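You operate a simulated robot arm through the tools that you are given. There is no shell and no other tool.

Carry out the task below with a simulated robot arm. There is one attempt and no reset: what you move stays moved.

## Task
Switch unit 1 off, then drain its stages at the red, yellow and blue levers.
Fine: one at a time, each shut again once its tube runs dry.

Only the result counts: the job must be done as asked and must still hold three seconds after the hand-in. Knocking over, shifting, dropping, spilling or breaking anything else fails it.

## Robot
A 7-joint arm with a fingered hand, fixed in place. Base frame: the origin is on the floor under the middle of its stand, x ahead of it, y to its left, z up. Lengths are in mm, angles in rad, forces in N, time in s.
It reaches about 1228 mm from its shoulder. Its first joint turns from -2.007 to 2.007 rad. Payload 5 kg.
Tool frame: the origin (TCP) lies between the finger pads and is the grasp point; the fingertips stand 32 mm ahead of it; z points along the fingers, y is the line along which they close. The gripper opens to 160 mm; its body begins 89 mm behind the TCP. The gripper is a hand of 4 fingers: y runs from the thumb to the fingers, the wrist lies at [0, 0, -267] in the tool frame, and closing takes about 1.5 s.
Orientation is that of the tool frame in the base frame, as [roll, pitch, yaw] about the fixed x, y, z axes, in that order (R = Rz(yaw) Ry(pitch) Rx(roll)). With the fingers straight down and closing along the base's y, the tool's x points along the base's -x, its y along +y and its z along -z.

## Interface
- The arm moves only by the tool arm_command. Its argument "rows" is a list of rows, each a list of 7 numbers: the shift along the tool's x, y, z in units of 20 mm (1.0 is 20 mm), then the turn, a rotation vector about the tool's x, y, z in units of 5 degrees (1.0 is 5 degrees), then the finger opening in mm, from 0 to 160. In form: [[tx, ty, tz, rx, ry, rz, grip], ...]. A call has 1 to 20 rows; each row shifts and turns the commanded pose from where the row before left it, along the tool's axes as they then stand. A call with a number of a shift or a turn outside -1 to 1 is refused whole. A row lasts 0.2 s, in which the tool goes at most 50 mm and 0.15 rad; a call with a longer step from one row to the next is refused whole, and so is a gripper value outside its range. A pose out of reach is approached as far as the arm can. The call stops where the force on the tool passes 80 N (or 10 N more than at its start, if that is more) or the arm is blocked; 0.2 s more then pass. Each finger travels about 45 mm/s and halts on what it meets, pressing with about 28 N; the grip force reading is that of the motor and also rises with nothing between the fingers. The clock runs only during rows and for 0.2 s after the last one: add rows that do not move to give the fingers time. It gives the time, the measured TCP pose, the force on the tool (base axes), the opening and the grip force at its end, in the units of the frame above (readings bear some noise), with the torque about the TCP (base axes, N m) and any sound that the robot's microphone picked up.
- Cameras (640 x 400 px; columns grow to the right, rows downward): "scene" is fixed at [400.1, -650.1, 1115.1]; the picture's right is [0.99, 0.12, 0.00], its down [0.04, -0.29, -0.96] and it looks along [-0.12, 0.95, -0.29] (base axes); focal length 369 px, centre (320, 200). "wrist" rides on the gripper at [80, -4, -114] in the tool frame; the picture's right is [0.05, 1.00, 0.00], its down [-0.82, 0.04, -0.58] and it looks along [-0.58, 0.03, 0.82] (tool axes); focal length 265 px, centre (320, 200). There is no depth. A picture from a camera that has moved, and an enlarged one, comes with that camera's place and axes in the base frame and with its lens.
- capture(camera): a new picture of that camera. It takes no simulated time.
- lift_body(by): slides the trunk up (or, below 0, down) by that many mm; the arm rides with it, the base frame stays. It gives what a move gives, with no picture.
- grasp_type(shape): the hand has 4 fingers and takes this shape, open, in about a second: jaw (thumb against the fingers, like two jaws); tri (thumb and two fingers); tip (a fingertip pinch); poke (one finger out to press); point (the index stretched); flat (the hand flat); cup (the hand cupped); fist (a fist). The gripper value then closes the fingers along that shape, each until it touches; the sizes above hold for jaw. It gives what a move gives, with no picture.
- zoom(camera, box): a new picture of the part [left, top, right, bottom] of that camera's present view, enlarged. It takes no simulated time.
- sign_off(): hands the job in; it is judged then, once.

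Nothing tells you positions but the pictures and the camera data. Unless the task says otherwise, let go and move clear before handing in.

The tools are called after "Request:" as name(argument=value, ...) on one line, values as JSON. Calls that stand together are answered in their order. arm_command: Moves the arm, as the interface text tells. Its arguments: {"type":"object","properties":{"rows":{"type":"array"}},"required":["rows"]} The other tools are called the same way: lift_body (by) moves the trunk up or down; grasp_type (shape) gives the hand a shape; capture (camera) takes a picture; zoom (camera, box) takes an enlarged picture of a part of a camera's view; sign_off () hands the job in.

At the start:

```text
t: 0.0
tool_pos: [103.1, 566.9, 820.9]
orientation: [-3.14, 0.002, -3.141]
ft_force: [0.9, 0.3, 0.2]
ft_torque: [0.01, -0.01, -0.01]
finger_gap: 160.1
grasp_force: 0.1
shape: jaw
trunk travel left (down, up): [-325.0, 665.0]
```

scene: 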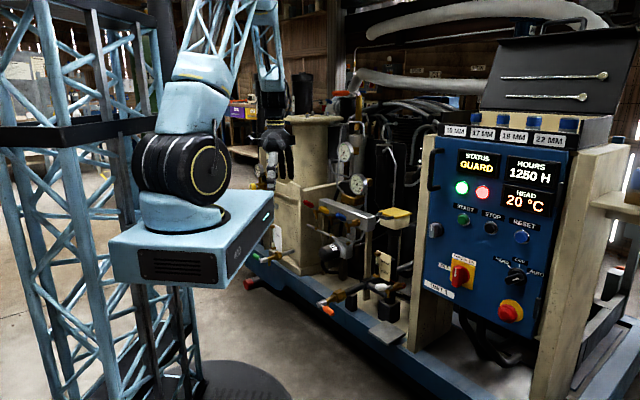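
wrist: 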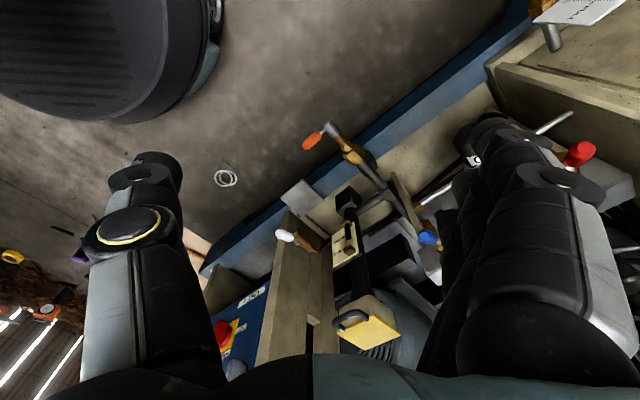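

I see a machine with a blue control panel (UNIT 1) on the right and several coloured levers on pipes in the middle. I will look closer at all parts before moving.

Request:
zoom(camera="scene", box=[410, 110, 580, 340])

Request:
zoom(camera="scene", box=[230, 180, 430, 350])

Request:
zoom(camera="scene", box=[230, 90, 430, 215])

Request:
zoom(camera="wrist", box=[200, 100, 480, 380])

```text
1.74 times, centred on (495, 225) of scene
camera zoom: at [400.1, -650.1, 1115.1], right [0.99, 0.12, 0.0], down [0.04, -0.29, -0.96], along [-0.12, 0.95, -0.29], focal length 641 px, centre (16, 156)
```

zoom: 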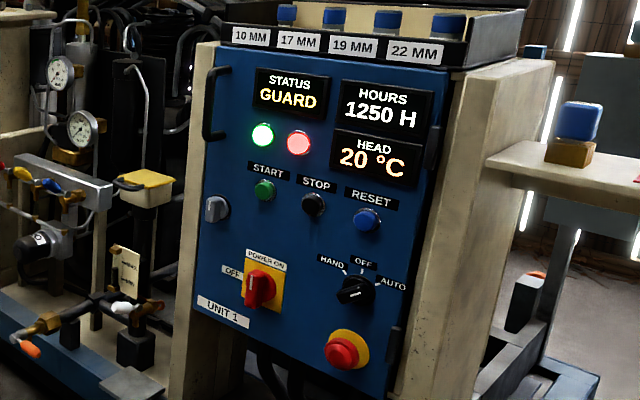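

```text
2.35 times, centred on (330, 265) of scene
camera zoom: at [400.1, -650.1, 1115.1], right [0.99, 0.12, 0.0], down [0.04, -0.29, -0.96], along [-0.12, 0.95, -0.29], focal length 867 px, centre (296, 47)
```

zoom: 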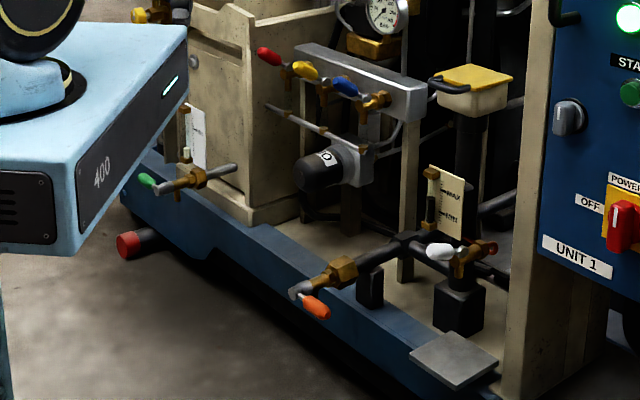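

```text
3.20 times, centred on (330, 152) of scene
camera zoom: at [400.1, -650.1, 1115.1], right [0.99, 0.12, 0.0], down [0.04, -0.29, -0.96], along [-0.12, 0.95, -0.29], focal length 1180 px, centre (288, 352)
```

zoom: 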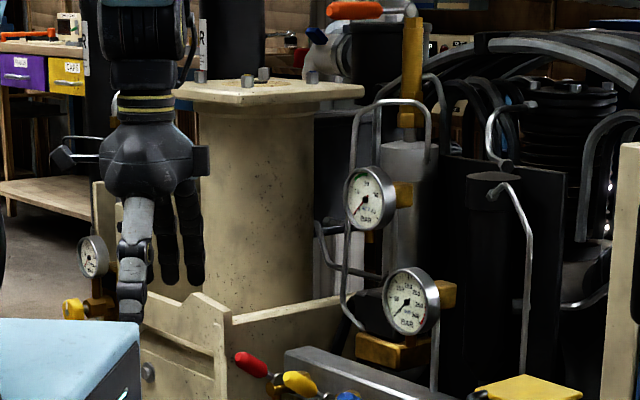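

```text
1.43 times, centred on (340, 240) of wrist
camera zoom: at [22.5, 562.7, 934.1], right [-0.05, 1.0, 0.0], down [0.82, 0.04, 0.58], along [0.58, 0.03, -0.82], focal length 379 px, centre (291, 143)
```

zoom: 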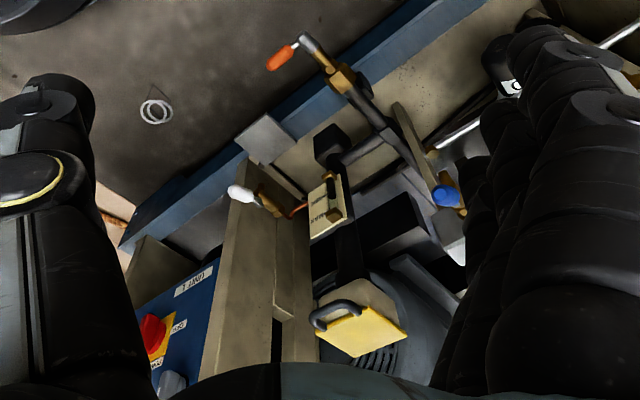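

The red power knob works out to about (690, 351, 595). The red, yellow and blue levers lie along a manifold from about (152, 895, 626) to (308, 753, 621). I'll yaw the hand about 45° so the wrist camera looks at the manifold squarely, without approaching it yet.

Request:
arm_command(rows=[[0, 0, 0, 0, 0, -1, 160], [0, 0, 0, 0, 0, -1, 160], [0, 0, 0, 0, 0, -1, 160], [0, 0, 0, 0, 0, -1, 160], [0, 0, 0, 0, 0, -1, 160], [0, 0, 0, 0, 0, -1, 160], [0, 0, 0, 0, 0, -1, 160], [0, 0, 0, 0, 0, -1, 160], [0, 0, 0, 0, 0, -1, 160], [0, 0, 0, 0, 0, 0, 160], [0, 0, 0, 0, 0, 0, 160]])

Request:
capture(camera="wrist")

Request:
capture(camera="scene")

```text
t: 2.4
tool_pos: [102.7, 567.4, 820.4]
orientation: [3.141, 0.001, -2.355]
ft_force: [0.2, 0.0, -0.7]
ft_torque: [0.0, 0.01, -0.01]
finger_gap: 160.0
grasp_force: 0.1
shape: jaw
trunk travel left (down, up): [-325.0, 665.0]
```

```text
taken
camera wrist: at [49.2, 507.2, 933.8], right [-0.74, 0.67, 0.0], down [0.55, 0.61, 0.58], along [0.39, 0.43, -0.82], focal length 265 px, centre (320, 200)
```

wrist: 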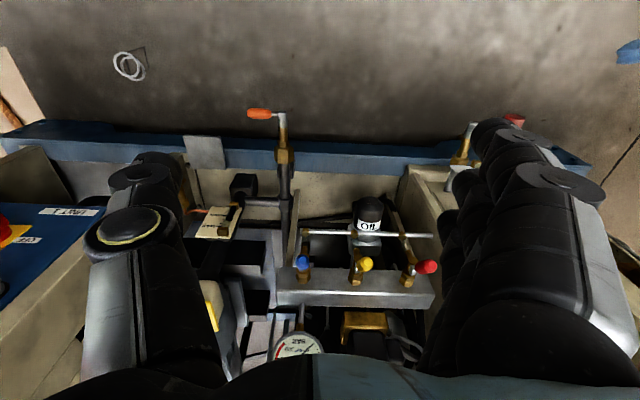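

```text
taken
```

scene: 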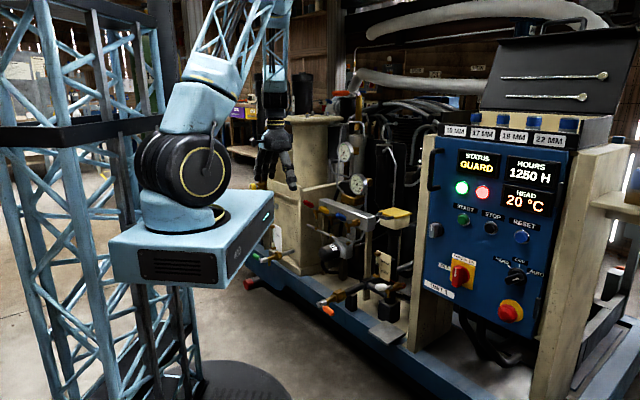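

The manifold is now square in the wrist view, with blue, yellow and red levers from left to right. I'll enlarge the view of the levers and the tubes below them.

Request:
zoom(camera="wrist", box=[270, 180, 450, 320])

Request:
zoom(camera="scene", box=[295, 185, 395, 285])

Request:
zoom(camera="scene", box=[420, 235, 500, 305])

Request:
zoom(camera="scene", box=[440, 140, 570, 250])

```text
2.86 times, centred on (360, 250) of wrist
camera zoom: at [49.2, 507.2, 933.8], right [-0.74, 0.67, 0.0], down [0.55, 0.61, 0.58], along [0.39, 0.43, -0.82], focal length 758 px, centre (206, 57)
```

zoom: 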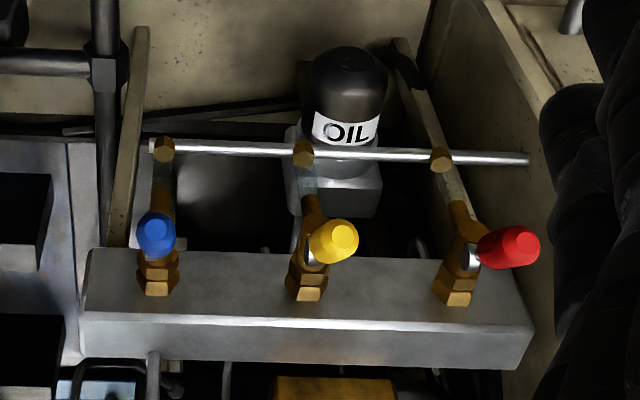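

```text
4.00 times, centred on (345, 235) of scene
camera zoom: at [400.1, -650.1, 1115.1], right [0.99, 0.12, 0.0], down [0.04, -0.29, -0.96], along [-0.12, 0.95, -0.29], focal length 1474 px, centre (220, 60)
```

zoom: 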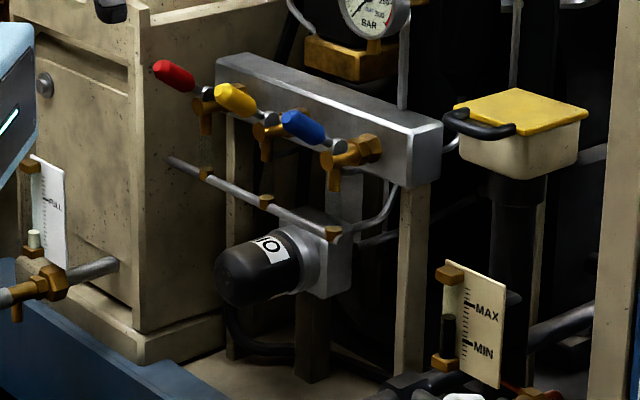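

```text
5.71 times, centred on (460, 270) of scene
camera zoom: at [400.1, -650.1, 1115.1], right [0.99, 0.12, 0.0], down [0.04, -0.29, -0.96], along [-0.12, 0.95, -0.29], focal length 2106 px, centre (-480, -200)
```

zoom: 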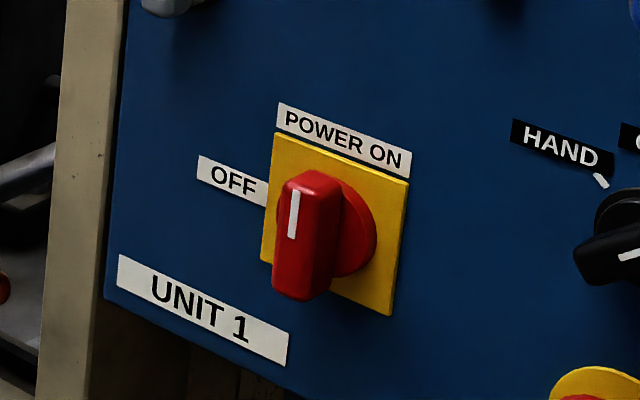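

```text
3.64 times, centred on (505, 195) of scene
camera zoom: at [400.1, -650.1, 1115.1], right [0.99, 0.12, 0.0], down [0.04, -0.29, -0.96], along [-0.12, 0.95, -0.29], focal length 1340 px, centre (-353, 218)
```

zoom: 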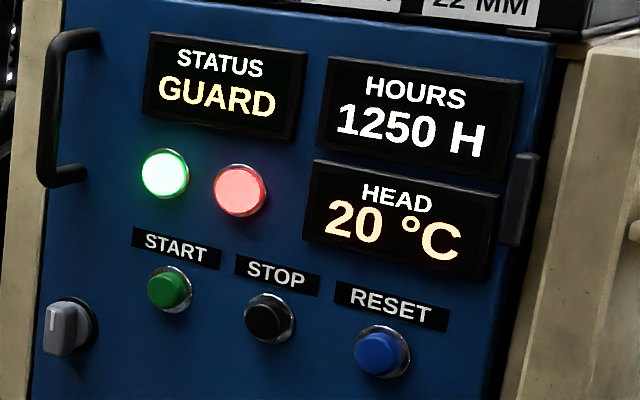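

Each lever seems to stick out of the valve to the front and upward, with a sight tube below the valve leading to a common rail. I'll move nearer, staying in front of and above the levers, to see how they pivot.

Request:
arm_command(rows=[[-0.93, 0.51, 0.375, 0, 0, 0, 160], [-0.93, 0.51, 0.375, 0, 0, 0, 160], [-0.93, 0.51, 0.375, 0, 0, 0, 160], [-0.93, 0.51, 0.375, 0, 0, 0, 160], [-0.93, 0.51, 0.375, 0, 0, 0, 160], [-0.93, 0.51, 0.375, 0, 0, 0, 160], [-0.93, 0.51, 0.375, 0, 0, 0, 160], [-0.93, 0.51, 0.375, 0, 0, 0, 160], [0, 0, 0, 0, 0, 0, 160]])

Request:
capture(camera="wrist")

Request:
zoom(camera="wrist", box=[220, 140, 480, 320])

Request:
capture(camera="scene")

```text
t: 4.4
tool_pos: [150.5, 729.9, 760.3]
orientation: [-3.141, -0.001, -2.356]
ft_force: [0.6, 0.4, 0.8]
ft_torque: [-0.03, -0.01, 0.03]
finger_gap: 159.7
grasp_force: 0.1
shape: jaw
trunk travel left (down, up): [-325.0, 665.0]
```

```text
taken
camera wrist: at [96.4, 670.3, 873.7], right [-0.74, 0.67, 0.0], down [0.55, 0.61, 0.58], along [0.39, 0.43, -0.82], focal length 265 px, centre (320, 200)
```

wrist: 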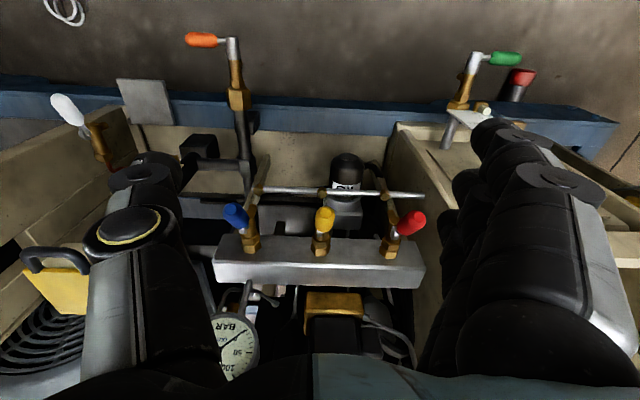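

```text
2.22 times, centred on (350, 230) of wrist
camera zoom: at [96.4, 670.3, 873.7], right [-0.74, 0.67, 0.0], down [0.55, 0.61, 0.58], along [0.39, 0.43, -0.82], focal length 590 px, centre (253, 133)
```

zoom: 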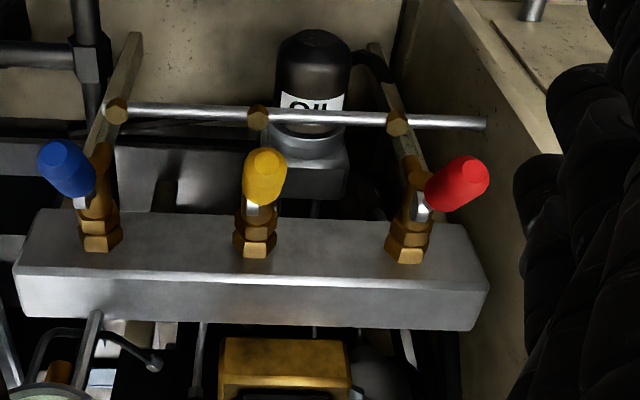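

```text
taken
```

scene: 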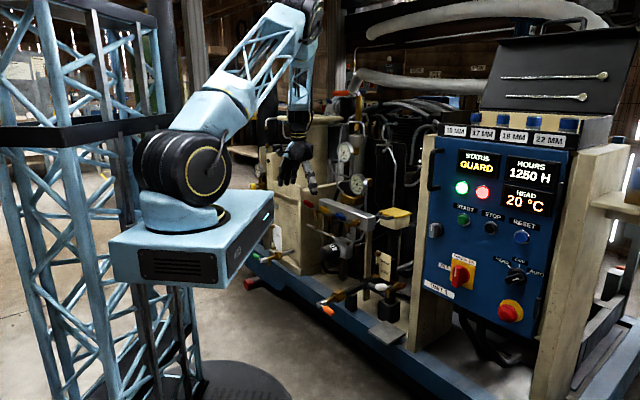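

The levers still point almost at the camera, so their pivot isn't clear. I'll tilt the hand forward 35° and go down a little, staying well in front, for a lower view.

Request:
arm_command(rows=[[0, 0, 0, 0, -1, 0, 160], [0, 0, 0, 0, -1, 0, 160], [0, 0, 0, 0, -1, 0, 160], [0, 0, 0, 0, -1, 0, 160], [0, 0, 0, 0, -1, 0, 160], [0, 0, 0, 0, -1, 0, 160], [0, 0, 0, 0, -1, 0, 160], [0.5, 0, 0.72, 0, 0, 0, 160], [0.5, 0, 0.72, 0, 0, 0, 160], [0.5, 0, 0.72, 0, 0, 0, 160], [0.5, 0, 0.72, 0, 0, 0, 160], [0, 0, 0, 0, 0, 0, 160]])

Request:
capture(camera="wrist")

Request:
zoom(camera="wrist", box=[200, 140, 460, 320])

Request:
capture(camera="scene")

```text
t: 7.0
tool_pos: [151.4, 729.4, 689.1]
orientation: [3.141, 0.612, -2.357]
ft_force: [-0.9, 0.4, -1.1]
ft_torque: [-0.01, -0.02, 0.0]
finger_gap: 160.1
grasp_force: 0.2
shape: jaw
trunk travel left (down, up): [-325.0, 665.0]
```

```text
taken
camera wrist: at [61.3, 634.6, 736.6], right [-0.74, 0.68, -0.03], down [0.21, 0.27, 0.94], along [0.64, 0.69, -0.34], focal length 265 px, centre (320, 200)
```

wrist: 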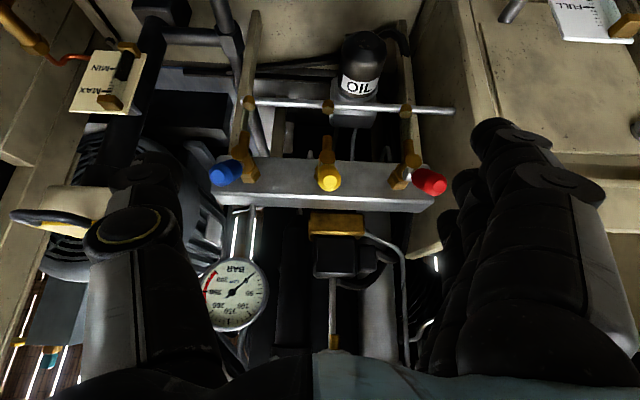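

```text
2.22 times, centred on (330, 230) of wrist
camera zoom: at [61.3, 634.6, 736.6], right [-0.74, 0.68, -0.03], down [0.21, 0.27, 0.94], along [0.64, 0.69, -0.34], focal length 590 px, centre (298, 133)
```

zoom: 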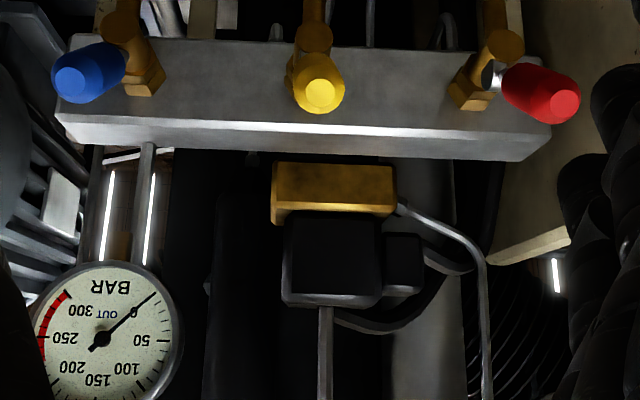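

```text
taken
```

scene: 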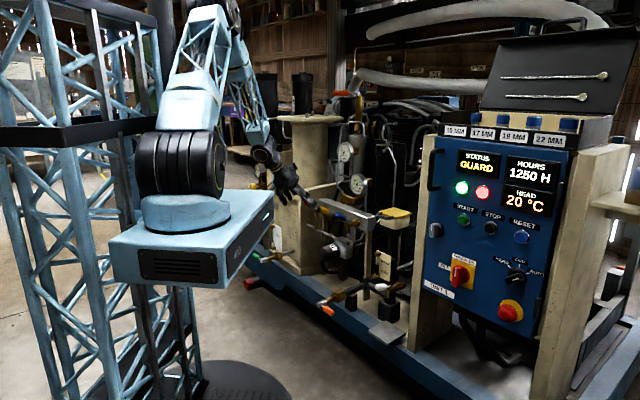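

From here the levers stand out to the front and upward. I'll enlarge each one and the tubes below them.

Request:
zoom(camera="wrist", box=[200, 80, 300, 200])

Request:
zoom(camera="wrist", box=[290, 80, 380, 200])

Request:
zoom(camera="wrist", box=[370, 80, 470, 200])

```text
3.33 times, centred on (250, 140) of wrist
camera zoom: at [61.3, 634.6, 736.6], right [-0.74, 0.68, -0.03], down [0.21, 0.27, 0.94], along [0.64, 0.69, -0.34], focal length 885 px, centre (553, 400)
```

zoom: 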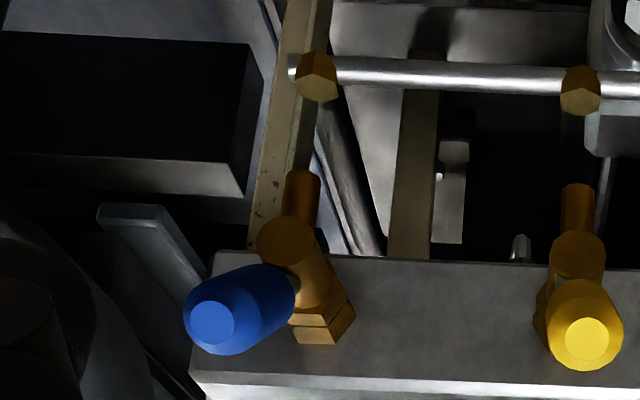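

```text
3.33 times, centred on (335, 140) of wrist
camera zoom: at [61.3, 634.6, 736.6], right [-0.74, 0.68, -0.03], down [0.21, 0.27, 0.94], along [0.64, 0.69, -0.34], focal length 885 px, centre (270, 400)
```

zoom: 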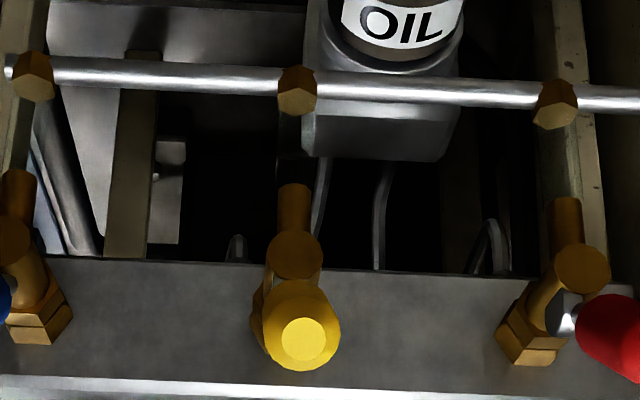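

```text
3.33 times, centred on (420, 140) of wrist
camera zoom: at [61.3, 634.6, 736.6], right [-0.74, 0.68, -0.03], down [0.21, 0.27, 0.94], along [0.64, 0.69, -0.34], focal length 885 px, centre (-13, 400)
```

zoom: 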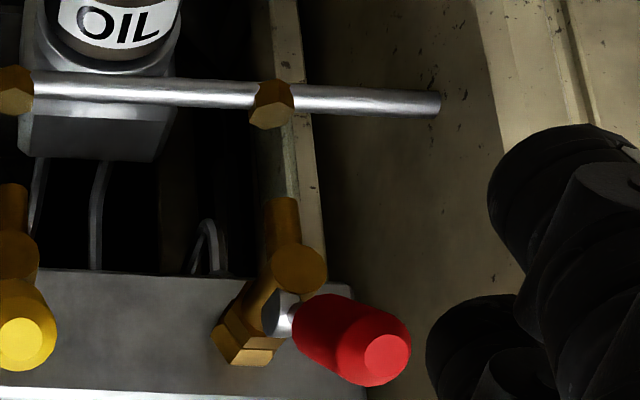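

I'll enlarge the red and blue valves further to see where the lever pivots sit.

Request:
zoom(camera="wrist", box=[400, 130, 450, 200])

Request:
zoom(camera="wrist", box=[205, 130, 265, 190])

Request:
zoom(camera="scene", box=[328, 205, 368, 245])

Request:
zoom(camera="scene", box=[315, 275, 395, 325])

```text
5.71 times, centred on (425, 165) of wrist
camera zoom: at [61.3, 634.6, 736.6], right [-0.74, 0.68, -0.03], down [0.21, 0.27, 0.94], along [0.64, 0.69, -0.34], focal length 1517 px, centre (-280, 400)
```

zoom: 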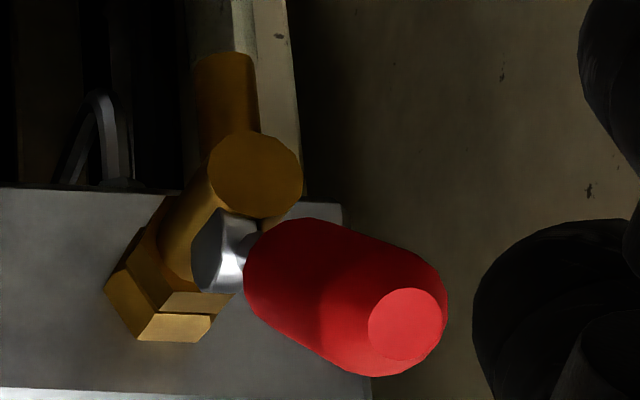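

```text
6.67 times, centred on (235, 160) of wrist
camera zoom: at [61.3, 634.6, 736.6], right [-0.74, 0.68, -0.03], down [0.21, 0.27, 0.94], along [0.64, 0.69, -0.34], focal length 1769 px, centre (887, 467)
```

zoom: 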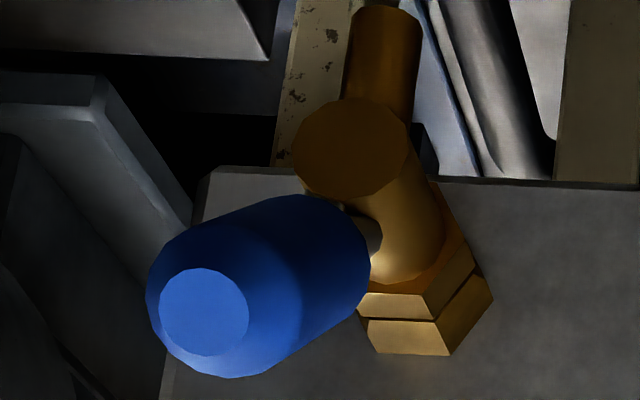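

```text
10.00 times, centred on (348, 225) of scene
camera zoom: at [400.1, -650.1, 1115.1], right [0.99, 0.12, 0.0], down [0.04, -0.29, -0.96], along [-0.12, 0.95, -0.29], focal length 3686 px, centre (40, -50)
```

zoom: 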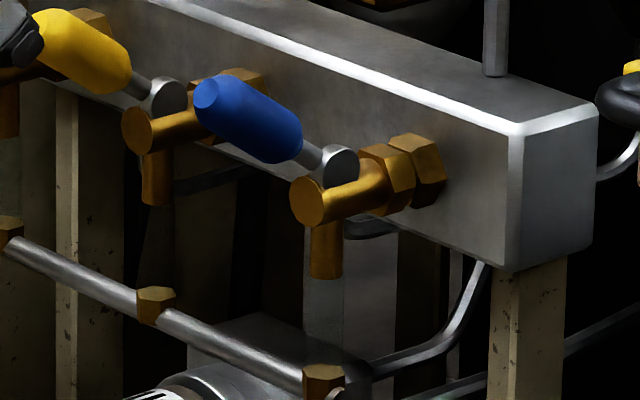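

```text
8.00 times, centred on (355, 300) of scene
camera zoom: at [400.1, -650.1, 1115.1], right [0.99, 0.12, 0.0], down [0.04, -0.29, -0.96], along [-0.12, 0.95, -0.29], focal length 2949 px, centre (40, -600)
```

zoom: 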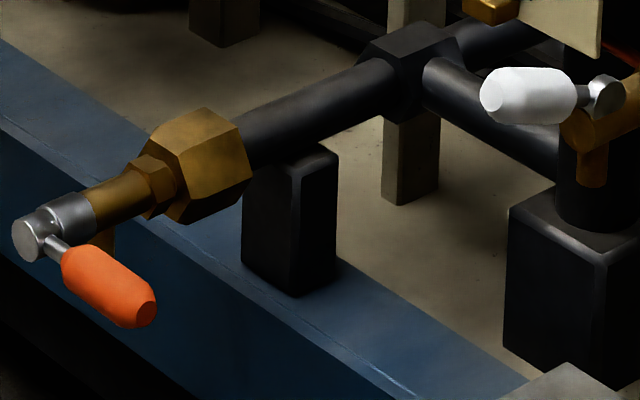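

The zoom keeps its detail, so I'll zoom much deeper on the valve hubs.

Request:
zoom(camera="scene", box=[344, 214, 362, 230])

Request:
zoom(camera="wrist", box=[405, 155, 425, 180])

Request:
zoom(camera="scene", box=[376, 275, 402, 295])

Request:
zoom(camera="scene", box=[305, 195, 345, 245])

```text
16.00 times, centred on (353, 222) of scene
camera zoom: at [400.1, -650.1, 1115.1], right [0.99, 0.12, 0.0], down [0.04, -0.29, -0.96], along [-0.12, 0.95, -0.29], focal length 5898 px, centre (-208, -152)
```

zoom: 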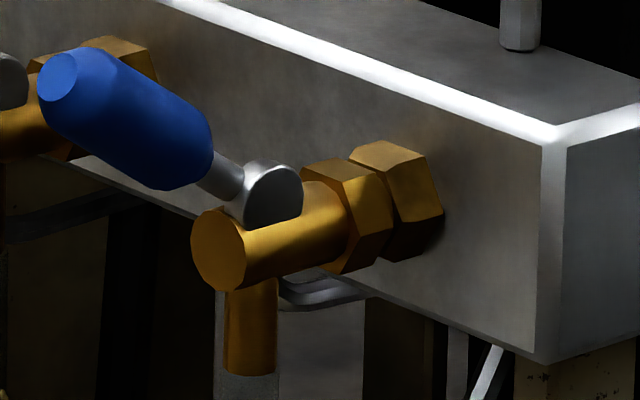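

```text
16.00 times, centred on (415, 168) of wrist
camera zoom: at [61.3, 634.6, 736.6], right [-0.74, 0.68, -0.03], down [0.21, 0.27, 0.94], along [0.64, 0.69, -0.34], focal length 4246 px, centre (-1200, 720)
```

zoom: 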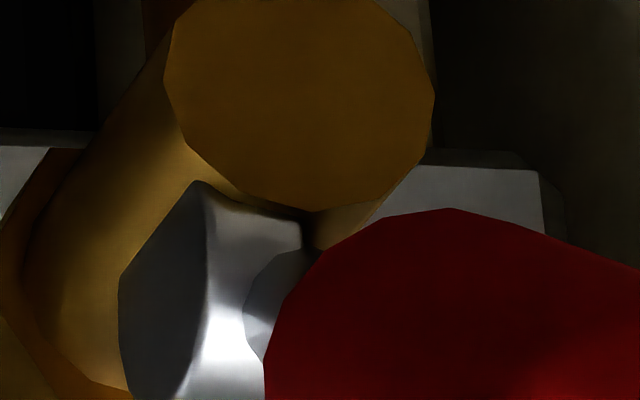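

```text
16.00 times, centred on (389, 285) of scene
camera zoom: at [400.1, -650.1, 1115.1], right [0.99, 0.12, 0.0], down [0.04, -0.29, -0.96], along [-0.12, 0.95, -0.29], focal length 5898 px, centre (-784, -1160)
```

zoom: 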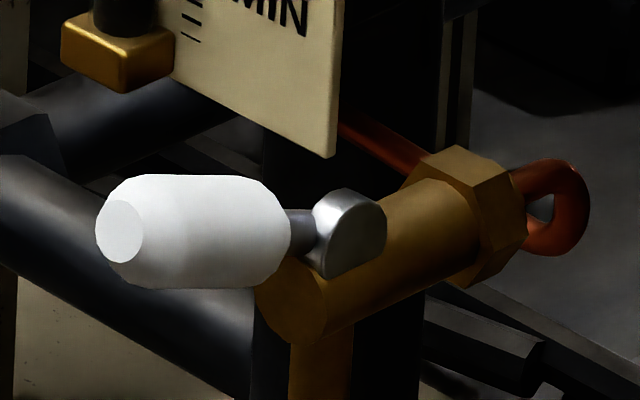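

```text
8.00 times, centred on (325, 220) of scene
camera zoom: at [400.1, -650.1, 1115.1], right [0.99, 0.12, 0.0], down [0.04, -0.29, -0.96], along [-0.12, 0.95, -0.29], focal length 2949 px, centre (280, 40)
```

zoom: 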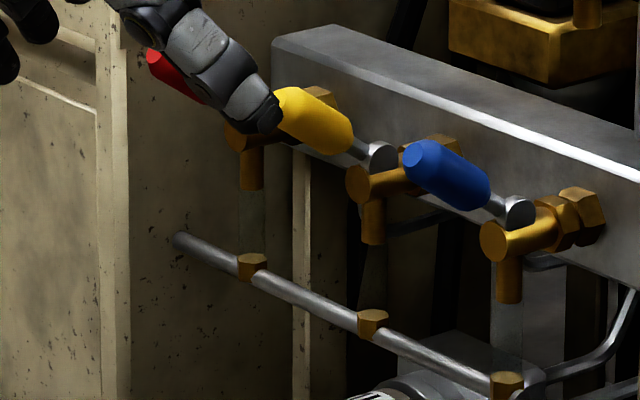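

The levers pivot about a horizontal axis along the manifold: each swings in a vertical plane and now points forward and about 35° up. The power knob must go first, so I'll slide sideways along the front of the machine, backing off slightly, towards the panel.

Request:
arm_command(rows=[[0.15, -1, -0.1, 0, 0, 0, 160], [0.15, -1, -0.1, 0, 0, 0, 160], [0.15, -1, -0.1, 0, 0, 0, 160], [0.15, -1, -0.1, 0, 0, 0, 160], [0.15, -1, -0.1, 0, 0, 0, 160], [0.15, -1, -0.1, 0, 0, 0, 160], [0.15, -1, -0.1, 0, 0, 0, 160], [0.15, -1, -0.1, 0, 0, 0, 160], [0.15, -1, -0.1, 0, 0, 0, 160], [0.15, -1, -0.1, 0, 0, 0, 160], [0.15, -1, -0.1, 0, 0, 0, 160], [0.15, -1, -0.1, 0, 0, 0, 160], [0.15, -1, -0.1, 0, 0, 0, 160], [0.15, -1, -0.1, 0, 0, 0, 160], [0.15, -1, -0.1, 0, 0, 0, 160], [0.15, -1, -0.1, 0, 0, 0, 160], [0.15, -1, -0.1, 0, 0, 0, 160], [0.15, -1, -0.1, 0, 0, 0, 160], [0.15, -1, -0.1, 0, 0, 0, 160], [0, 0, 0, 0, 0, 0, 160]])

Request:
capture(camera="scene")

Request:
capture(camera="wrist")

```text
t: 11.2
tool_pos: [372.2, 413.4, 688.7]
orientation: [3.141, 0.611, -2.354]
ft_force: [0.1, 0.6, 0.6]
ft_torque: [0.0, 0.02, 0.0]
finger_gap: 159.8
grasp_force: 0.0
shape: jaw
trunk travel left (down, up): [-325.0, 665.0]
```

```text
taken
```

scene: 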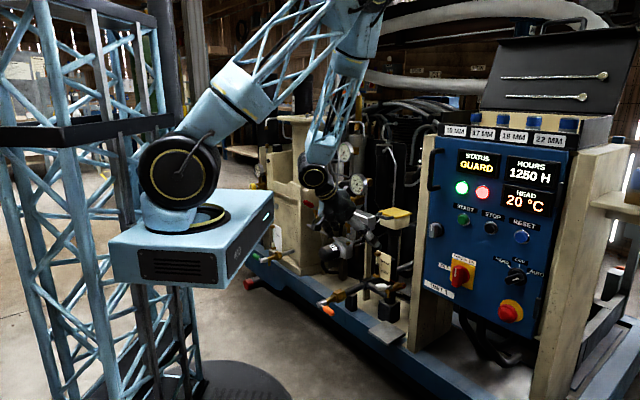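

```text
taken
camera wrist: at [281.8, 316.9, 734.5], right [-0.74, 0.68, -0.03], down [0.21, 0.27, 0.94], along [0.64, 0.69, -0.34], focal length 265 px, centre (320, 200)
```

wrist: 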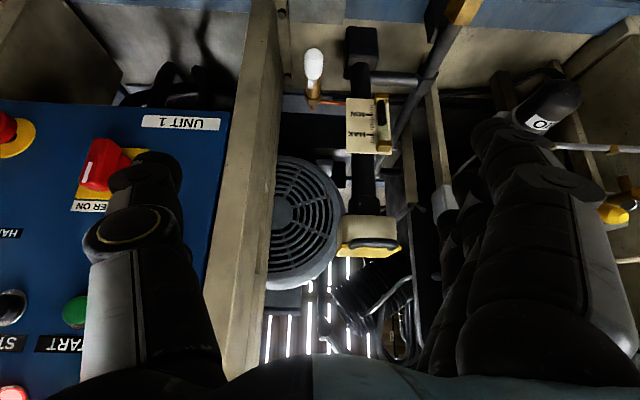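

I'm now well in front, with the panel at the left of the wrist view. I'll continue sideways, then level the hand so that it faces the panel.

Request:
arm_command(rows=[[0, -1, 0, 0, 0, 0, 100], [0, -1, 0, 0, 0, 0, 100], [0, -1, 0, 0, 0, 0, 100], [0, -1, 0, 0, 0, 0, 100], [0, -1, 0, 0, 0, 0, 100], [0, -1, 0, 0, 0, 0, 100], [0, -1, 0, 0, 0, 0, 100], [0, -1, 0, 0, 0, 0, 100], [0, -1, 0, 0, 0, 0, 100], [0, -1, 0, 0, 0, 0, 100], [0, -1, 0, 0, 0, 0, 100], [0, -1, 0, 0, 0, 0, 100], [0, -1, 0, 0, 0, 0, 100], [0, 0, 0, 0, 0, 0, 100]])

Request:
capture(camera="scene")

Request:
capture(camera="wrist")

```text
t: 14.2
tool_pos: [553.9, 228.4, 688.3]
orientation: [3.14, 0.611, -2.354]
ft_force: [0.2, 0.2, -0.3]
ft_torque: [0.05, -0.03, -0.02]
finger_gap: 100.6
grasp_force: 0.1
shape: jaw
trunk travel left (down, up): [-325.0, 665.0]
```

```text
taken
```

scene: 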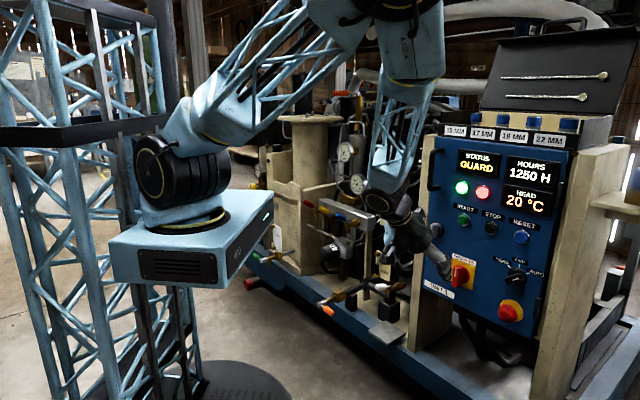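

```text
taken
camera wrist: at [465.1, 132.4, 735.5], right [-0.74, 0.68, -0.03], down [0.21, 0.27, 0.94], along [0.64, 0.69, -0.34], focal length 265 px, centre (320, 200)
```

wrist: 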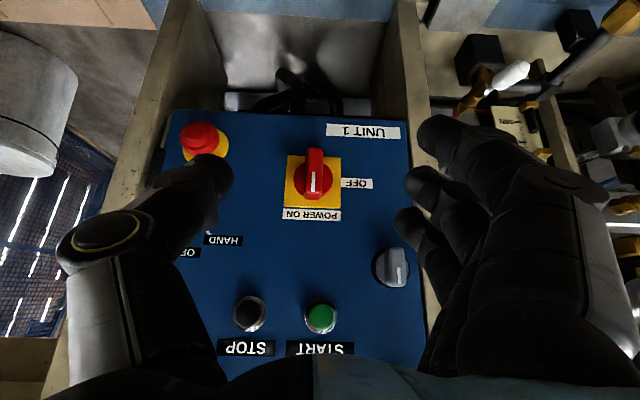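

The knob is nearly centred in the wrist view. I'll zoom in to measure the handle precisely.

Request:
zoom(camera="wrist", box=[270, 130, 390, 230])

Request:
zoom(camera="scene", box=[440, 245, 490, 300])

```text
4.00 times, centred on (330, 180) of wrist
camera zoom: at [465.1, 132.4, 735.5], right [-0.74, 0.68, -0.03], down [0.21, 0.27, 0.94], along [0.64, 0.69, -0.34], focal length 1062 px, centre (280, 280)
```

zoom: 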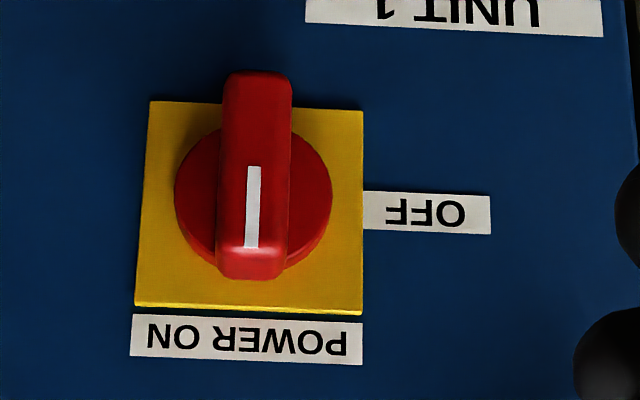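

```text
7.27 times, centred on (465, 272) of scene
camera zoom: at [400.1, -650.1, 1115.1], right [0.99, 0.12, 0.0], down [0.04, -0.29, -0.96], along [-0.12, 0.95, -0.29], focal length 2681 px, centre (-734, -327)
```

zoom: 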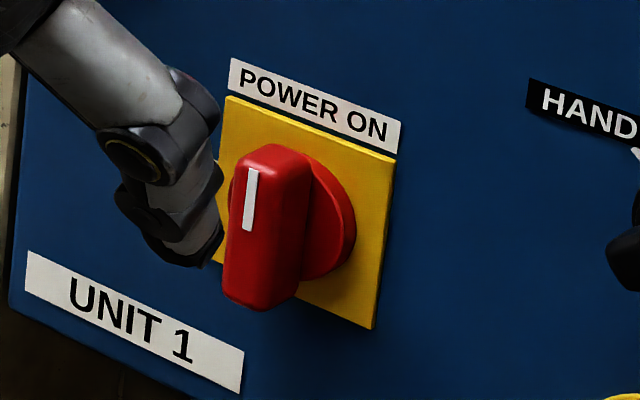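

The handle's front face is at about (665, 335, 598). The yellow plate lies at s≈743 along the approach direction, and the handle is about 21 mm thick, standing vertical. I'll level the hand step by step.

Request:
arm_command(rows=[[0, 0, 0, 0, -1, 0, 100], [0, 0, 0, 0, -1, 0, 100], [0, 0, 0, 0, -1, 0, 100], [0, 0, 0, 0, -1, 0, 100], [0, 0, 0, 0, -1, 0, 100], [0, 0, 0, 0, -1, 0, 100], [0, 0, 0, 0, 0, 0, 100]])

Request:
capture(camera="scene")

Request:
capture(camera="wrist")

```text
t: 16.0
tool_pos: [570.4, 193.4, 691.8]
orientation: [-2.879, 1.073, -2.122]
ft_force: [0.1, 0.1, 0.1]
ft_torque: [-0.03, 0.01, 0.04]
finger_gap: 100.2
grasp_force: 0.0
shape: jaw
trunk travel left (down, up): [-325.0, 665.0]
stopped in row 7: the arm was blocked; the commanded pose is now the measured one
```

```text
taken
```

scene: 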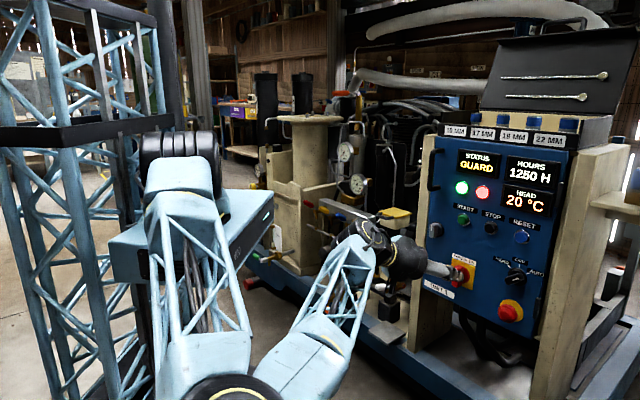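

```text
taken
camera wrist: at [477.1, 90.9, 672.9], right [-0.71, 0.68, -0.17], down [-0.21, 0.02, 0.98], along [0.67, 0.73, 0.13], focal length 265 px, centre (320, 200)
```

wrist: 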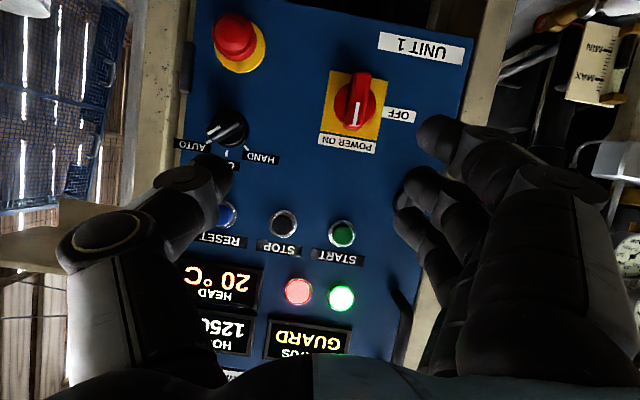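

The arm changed its elbow posture and stopped short. The force is near zero, so nothing was hit. I'll finish levelling in small steps from the measured pose.

Request:
arm_command(rows=[[0, 0, 0, -0.05, -0.69, 0.18, 100], [0, 0, 0, -0.04, -0.69, 0.18, 100], [0, 0, 0, -0.04, -0.69, 0.18, 100], [0, 0, 0, -0.04, -0.69, 0.17, 100], [0, 0, 0, 0, 0, 0, 100]])

Request:
capture(camera="scene")

```text
t: 16.6
tool_pos: [585.8, 149.5, 690.3]
orientation: [-2.597, 1.051, -1.849]
ft_force: [0.5, 0.5, -0.5]
ft_torque: [0.03, 0.02, 0.02]
finger_gap: 100.3
grasp_force: 0.1
shape: jaw
trunk travel left (down, up): [-325.0, 665.0]
stopped in row 3: the arm was blocked; the commanded pose is now the measured one
```

```text
taken
```

scene: 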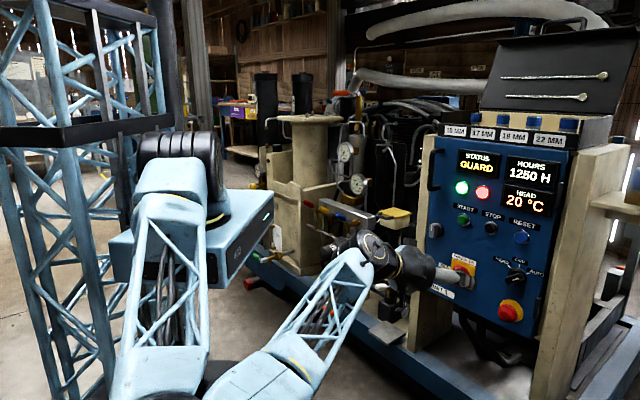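

The arm drifted again, so levelling the hand here hits a joint limit. I'll go back to the earlier tilted posture, which was reachable, and plan to turn the knob with the hand tilted.

Request:
arm_command(rows=[[0, 0, 0, -0.221, 0.722, 0.306, 100], [0, 0, 0, -0.221, 0.722, 0.306, 100], [0, 0, 0, -0.221, 0.722, 0.306, 100], [0, 0, 0, -0.221, 0.722, 0.306, 100], [0, 0, 0, -0.221, 0.722, 0.306, 100], [0, 0, 0, -0.221, 0.722, 0.306, 100], [0, 0, 0, -0.221, 0.722, 0.306, 100], [0, 0, 0, -0.221, 0.722, 0.306, 100], [0, 0, 0, 0, 0, 0, 100]])

Request:
capture(camera="scene")

```text
t: 18.6
tool_pos: [584.8, 151.2, 691.1]
orientation: [3.139, 0.612, -2.354]
ft_force: [-0.8, 0.4, 0.2]
ft_torque: [0.03, 0.0, -0.01]
finger_gap: 100.3
grasp_force: 0.1
shape: jaw
trunk travel left (down, up): [-325.0, 665.0]
```

```text
taken
```

scene: 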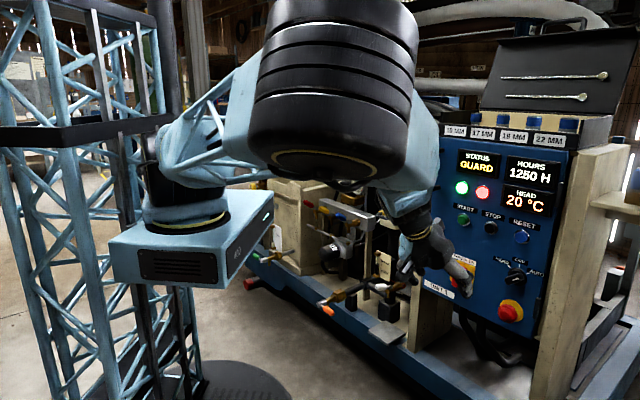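

The arm is back in a stable posture, about 215 mm in front of the panel. I'll try the single-finger shape here in free space, to push the knob handle round instead of gripping it.

Request:
grasp_type(shape="poke")

Request:
capture(camera="wrist")

Request:
zoom(camera="scene", box=[380, 200, 500, 310])

```text
t: 19.5
tool_pos: [584.7, 150.5, 691.5]
orientation: [3.139, 0.612, -2.356]
ft_force: [-0.1, 0.1, -0.1]
ft_torque: [0.02, -0.01, 0.0]
finger_gap: 0.0
grasp_force: 0.0
shape: poke
trunk travel left (down, up): [-325.0, 665.0]
```

```text
taken
camera wrist: at [495.0, 54.8, 737.5], right [-0.74, 0.67, -0.03], down [0.21, 0.27, 0.94], along [0.64, 0.69, -0.34], focal length 265 px, centre (320, 200)
```

wrist: 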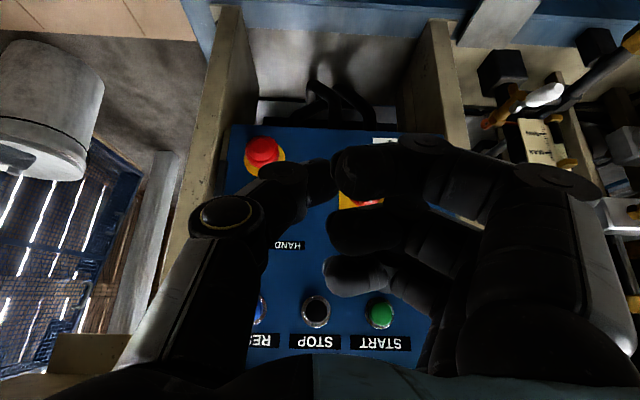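

```text
3.64 times, centred on (440, 255) of scene
camera zoom: at [400.1, -650.1, 1115.1], right [0.99, 0.12, 0.0], down [0.04, -0.29, -0.96], along [-0.12, 0.95, -0.29], focal length 1340 px, centre (-116, 0)
```

zoom: 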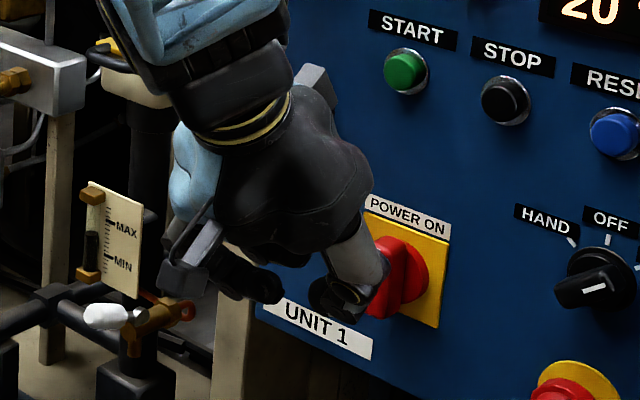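

The poke shape curls several fingers, and it's unclear which one leads. I'll look at the "point" shape for comparison.

Request:
grasp_type(shape="point")

Request:
capture(camera="wrist")

Request:
zoom(camera="scene", box=[380, 200, 500, 310])

```text
t: 20.4
tool_pos: [585.1, 150.9, 691.1]
orientation: [3.141, 0.614, -2.354]
ft_force: [-0.2, 0.6, -0.7]
ft_torque: [-0.02, 0.0, 0.0]
finger_gap: 152.2
grasp_force: 0.1
shape: point
trunk travel left (down, up): [-325.0, 665.0]
```

```text
taken
camera wrist: at [495.0, 54.8, 737.5], right [-0.74, 0.67, -0.03], down [0.21, 0.27, 0.94], along [0.64, 0.69, -0.34], focal length 265 px, centre (320, 200)
```

wrist: 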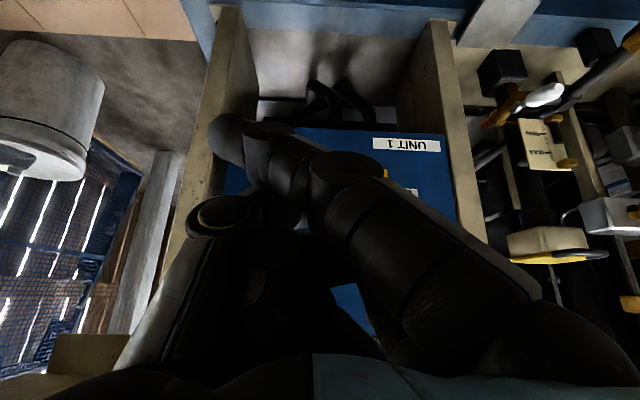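

```text
3.64 times, centred on (440, 255) of scene
camera zoom: at [400.1, -650.1, 1115.1], right [0.99, 0.12, 0.0], down [0.04, -0.29, -0.96], along [-0.12, 0.95, -0.29], focal length 1340 px, centre (-116, 0)
```

zoom: 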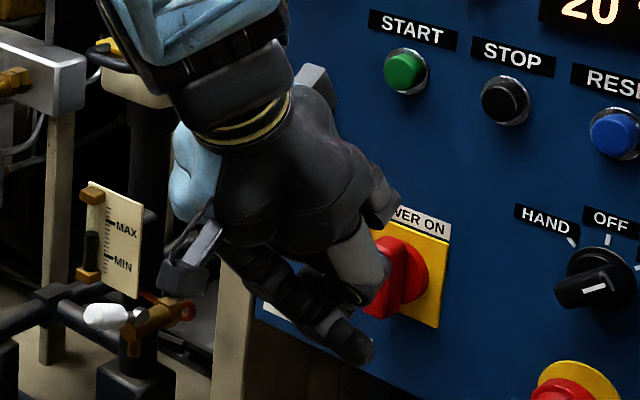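

The index blocks the view, so I'll check the "tip" pinch shape.

Request:
grasp_type(shape="tip")

Request:
capture(camera="wrist")

Request:
zoom(camera="scene", box=[380, 200, 500, 310])

```text
t: 21.3
tool_pos: [584.5, 149.6, 691.8]
orientation: [-3.142, 0.613, -2.352]
ft_force: [-0.2, 0.2, 0.0]
ft_torque: [0.01, 0.03, 0.02]
finger_gap: 159.7
grasp_force: 0.0
shape: tip
trunk travel left (down, up): [-325.0, 665.0]
```

```text
taken
camera wrist: at [495.0, 54.8, 737.5], right [-0.74, 0.67, -0.03], down [0.21, 0.27, 0.94], along [0.64, 0.69, -0.34], focal length 265 px, centre (320, 200)
```

wrist: 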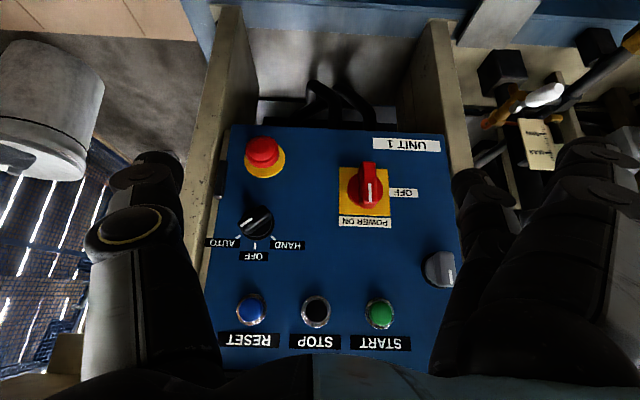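

```text
3.64 times, centred on (440, 255) of scene
camera zoom: at [400.1, -650.1, 1115.1], right [0.99, 0.12, 0.0], down [0.04, -0.29, -0.96], along [-0.12, 0.95, -0.29], focal length 1340 px, centre (-116, 0)
```

zoom: 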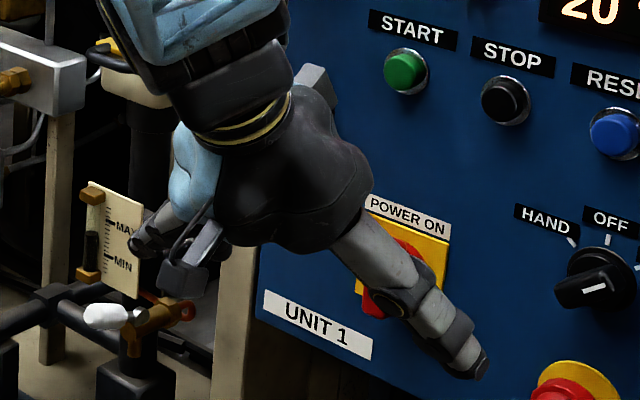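

In the tip shape the thumb and fingers oppose each other and the view is clear. I'll close to 40 mm here to see how the fingertips sit.

Request:
arm_command(rows=[[0, 0, 0, 0, 0, 0, 100], [0, 0, 0, 0, 0, 0, 60], [0, 0, 0, 0, 0, 0, 40], [0, 0, 0, 0, 0, 0, 40], [0, 0, 0, 0, 0, 0, 40], [0, 0, 0, 0, 0, 0, 40], [0, 0, 0, 0, 0, 0, 40], [0, 0, 0, 0, 0, 0, 40]])

Request:
capture(camera="wrist")

Request:
zoom(camera="scene", box=[380, 200, 500, 310])

```text
t: 23.1
tool_pos: [583.8, 149.9, 690.9]
orientation: [-3.141, 0.614, -2.353]
ft_force: [-0.1, 0.7, -0.1]
ft_torque: [-0.02, 0.0, -0.04]
finger_gap: 40.5
grasp_force: 0.0
shape: tip
trunk travel left (down, up): [-325.0, 665.0]
```

```text
taken
camera wrist: at [495.0, 54.8, 737.5], right [-0.74, 0.67, -0.03], down [0.21, 0.27, 0.94], along [0.64, 0.69, -0.34], focal length 265 px, centre (320, 200)
```

wrist: 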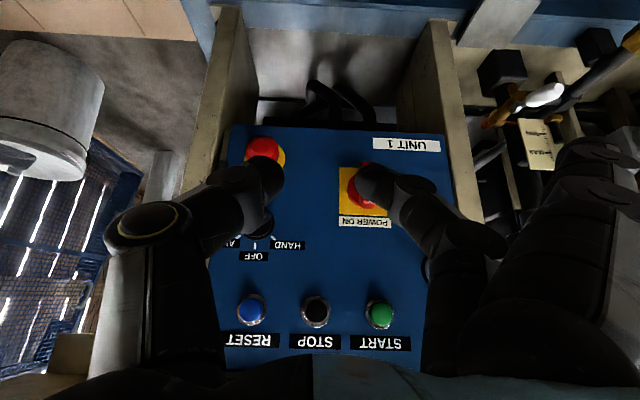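

```text
3.64 times, centred on (440, 255) of scene
camera zoom: at [400.1, -650.1, 1115.1], right [0.99, 0.12, 0.0], down [0.04, -0.29, -0.96], along [-0.12, 0.95, -0.29], focal length 1340 px, centre (-116, 0)
```

zoom: 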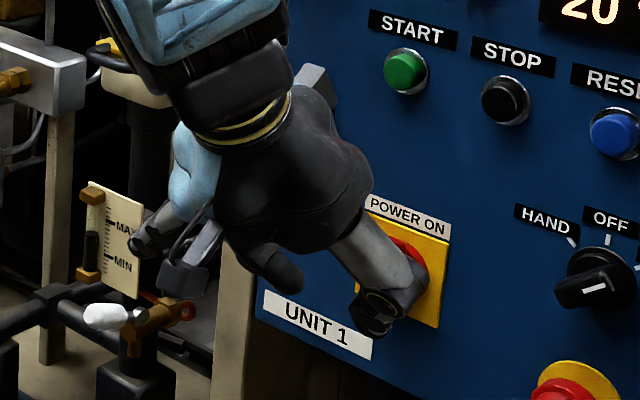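

The tip shape leaves other fingers sticking out. A closed jaw gives a compact bundle whose fingertips sit 32 mm ahead of the TCP, so I'll set that up and view it.

Request:
grasp_type(shape="jaw")

Request:
arm_command(rows=[[0, 0, 0, 0, 0, 0, 100], [0, 0, 0, 0, 0, 0, 60], [0, 0, 0, 0, 0, 0, 20], [0, 0, 0, 0, 0, 0, 0], [0, 0, 0, 0, 0, 0, 0], [0, 0, 0, 0, 0, 0, 0], [0, 0, 0, 0, 0, 0, 0], [0, 0, 0, 0, 0, 0, 0], [0, 0, 0, 0, 0, 0, 0], [0, 0, 0, 0, 0, 0, 0], [0, 0, 0, 0, 0, 0, 0]])

Request:
capture(camera="wrist")

Request:
zoom(camera="scene", box=[380, 200, 500, 310])

```text
t: 24.0
tool_pos: [585.4, 151.7, 691.1]
orientation: [3.14, 0.613, -2.354]
ft_force: [0.0, -0.8, 0.2]
ft_torque: [0.02, 0.02, 0.04]
finger_gap: 160.0
grasp_force: 0.1
shape: jaw
trunk travel left (down, up): [-325.0, 665.0]
```

```text
t: 26.4
tool_pos: [585.9, 151.4, 691.1]
orientation: [-3.14, 0.614, -2.353]
ft_force: [0.2, 0.1, 0.2]
ft_torque: [0.01, 0.01, 0.01]
finger_gap: 0.0
grasp_force: 27.9
shape: jaw
trunk travel left (down, up): [-325.0, 665.0]
```

```text
taken
camera wrist: at [495.0, 54.8, 737.5], right [-0.74, 0.67, -0.03], down [0.21, 0.27, 0.94], along [0.64, 0.69, -0.34], focal length 265 px, centre (320, 200)
```

wrist: 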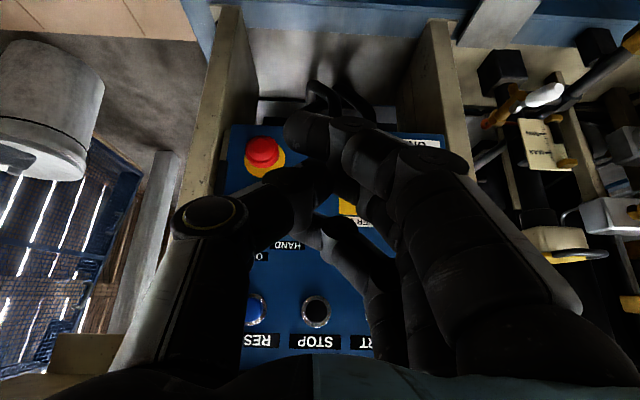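

```text
3.64 times, centred on (440, 255) of scene
camera zoom: at [400.1, -650.1, 1115.1], right [0.99, 0.12, 0.0], down [0.04, -0.29, -0.96], along [-0.12, 0.95, -0.29], focal length 1340 px, centre (-116, 0)
```

zoom: 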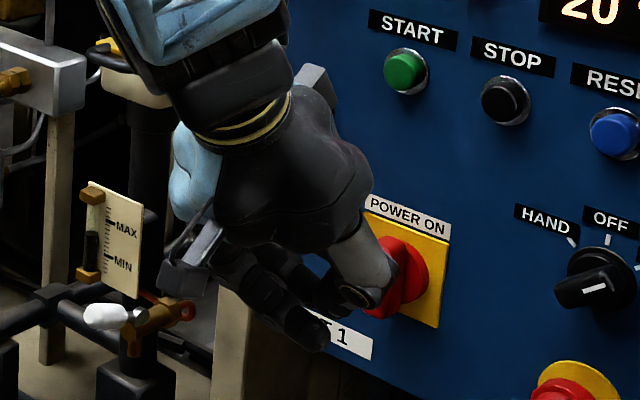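

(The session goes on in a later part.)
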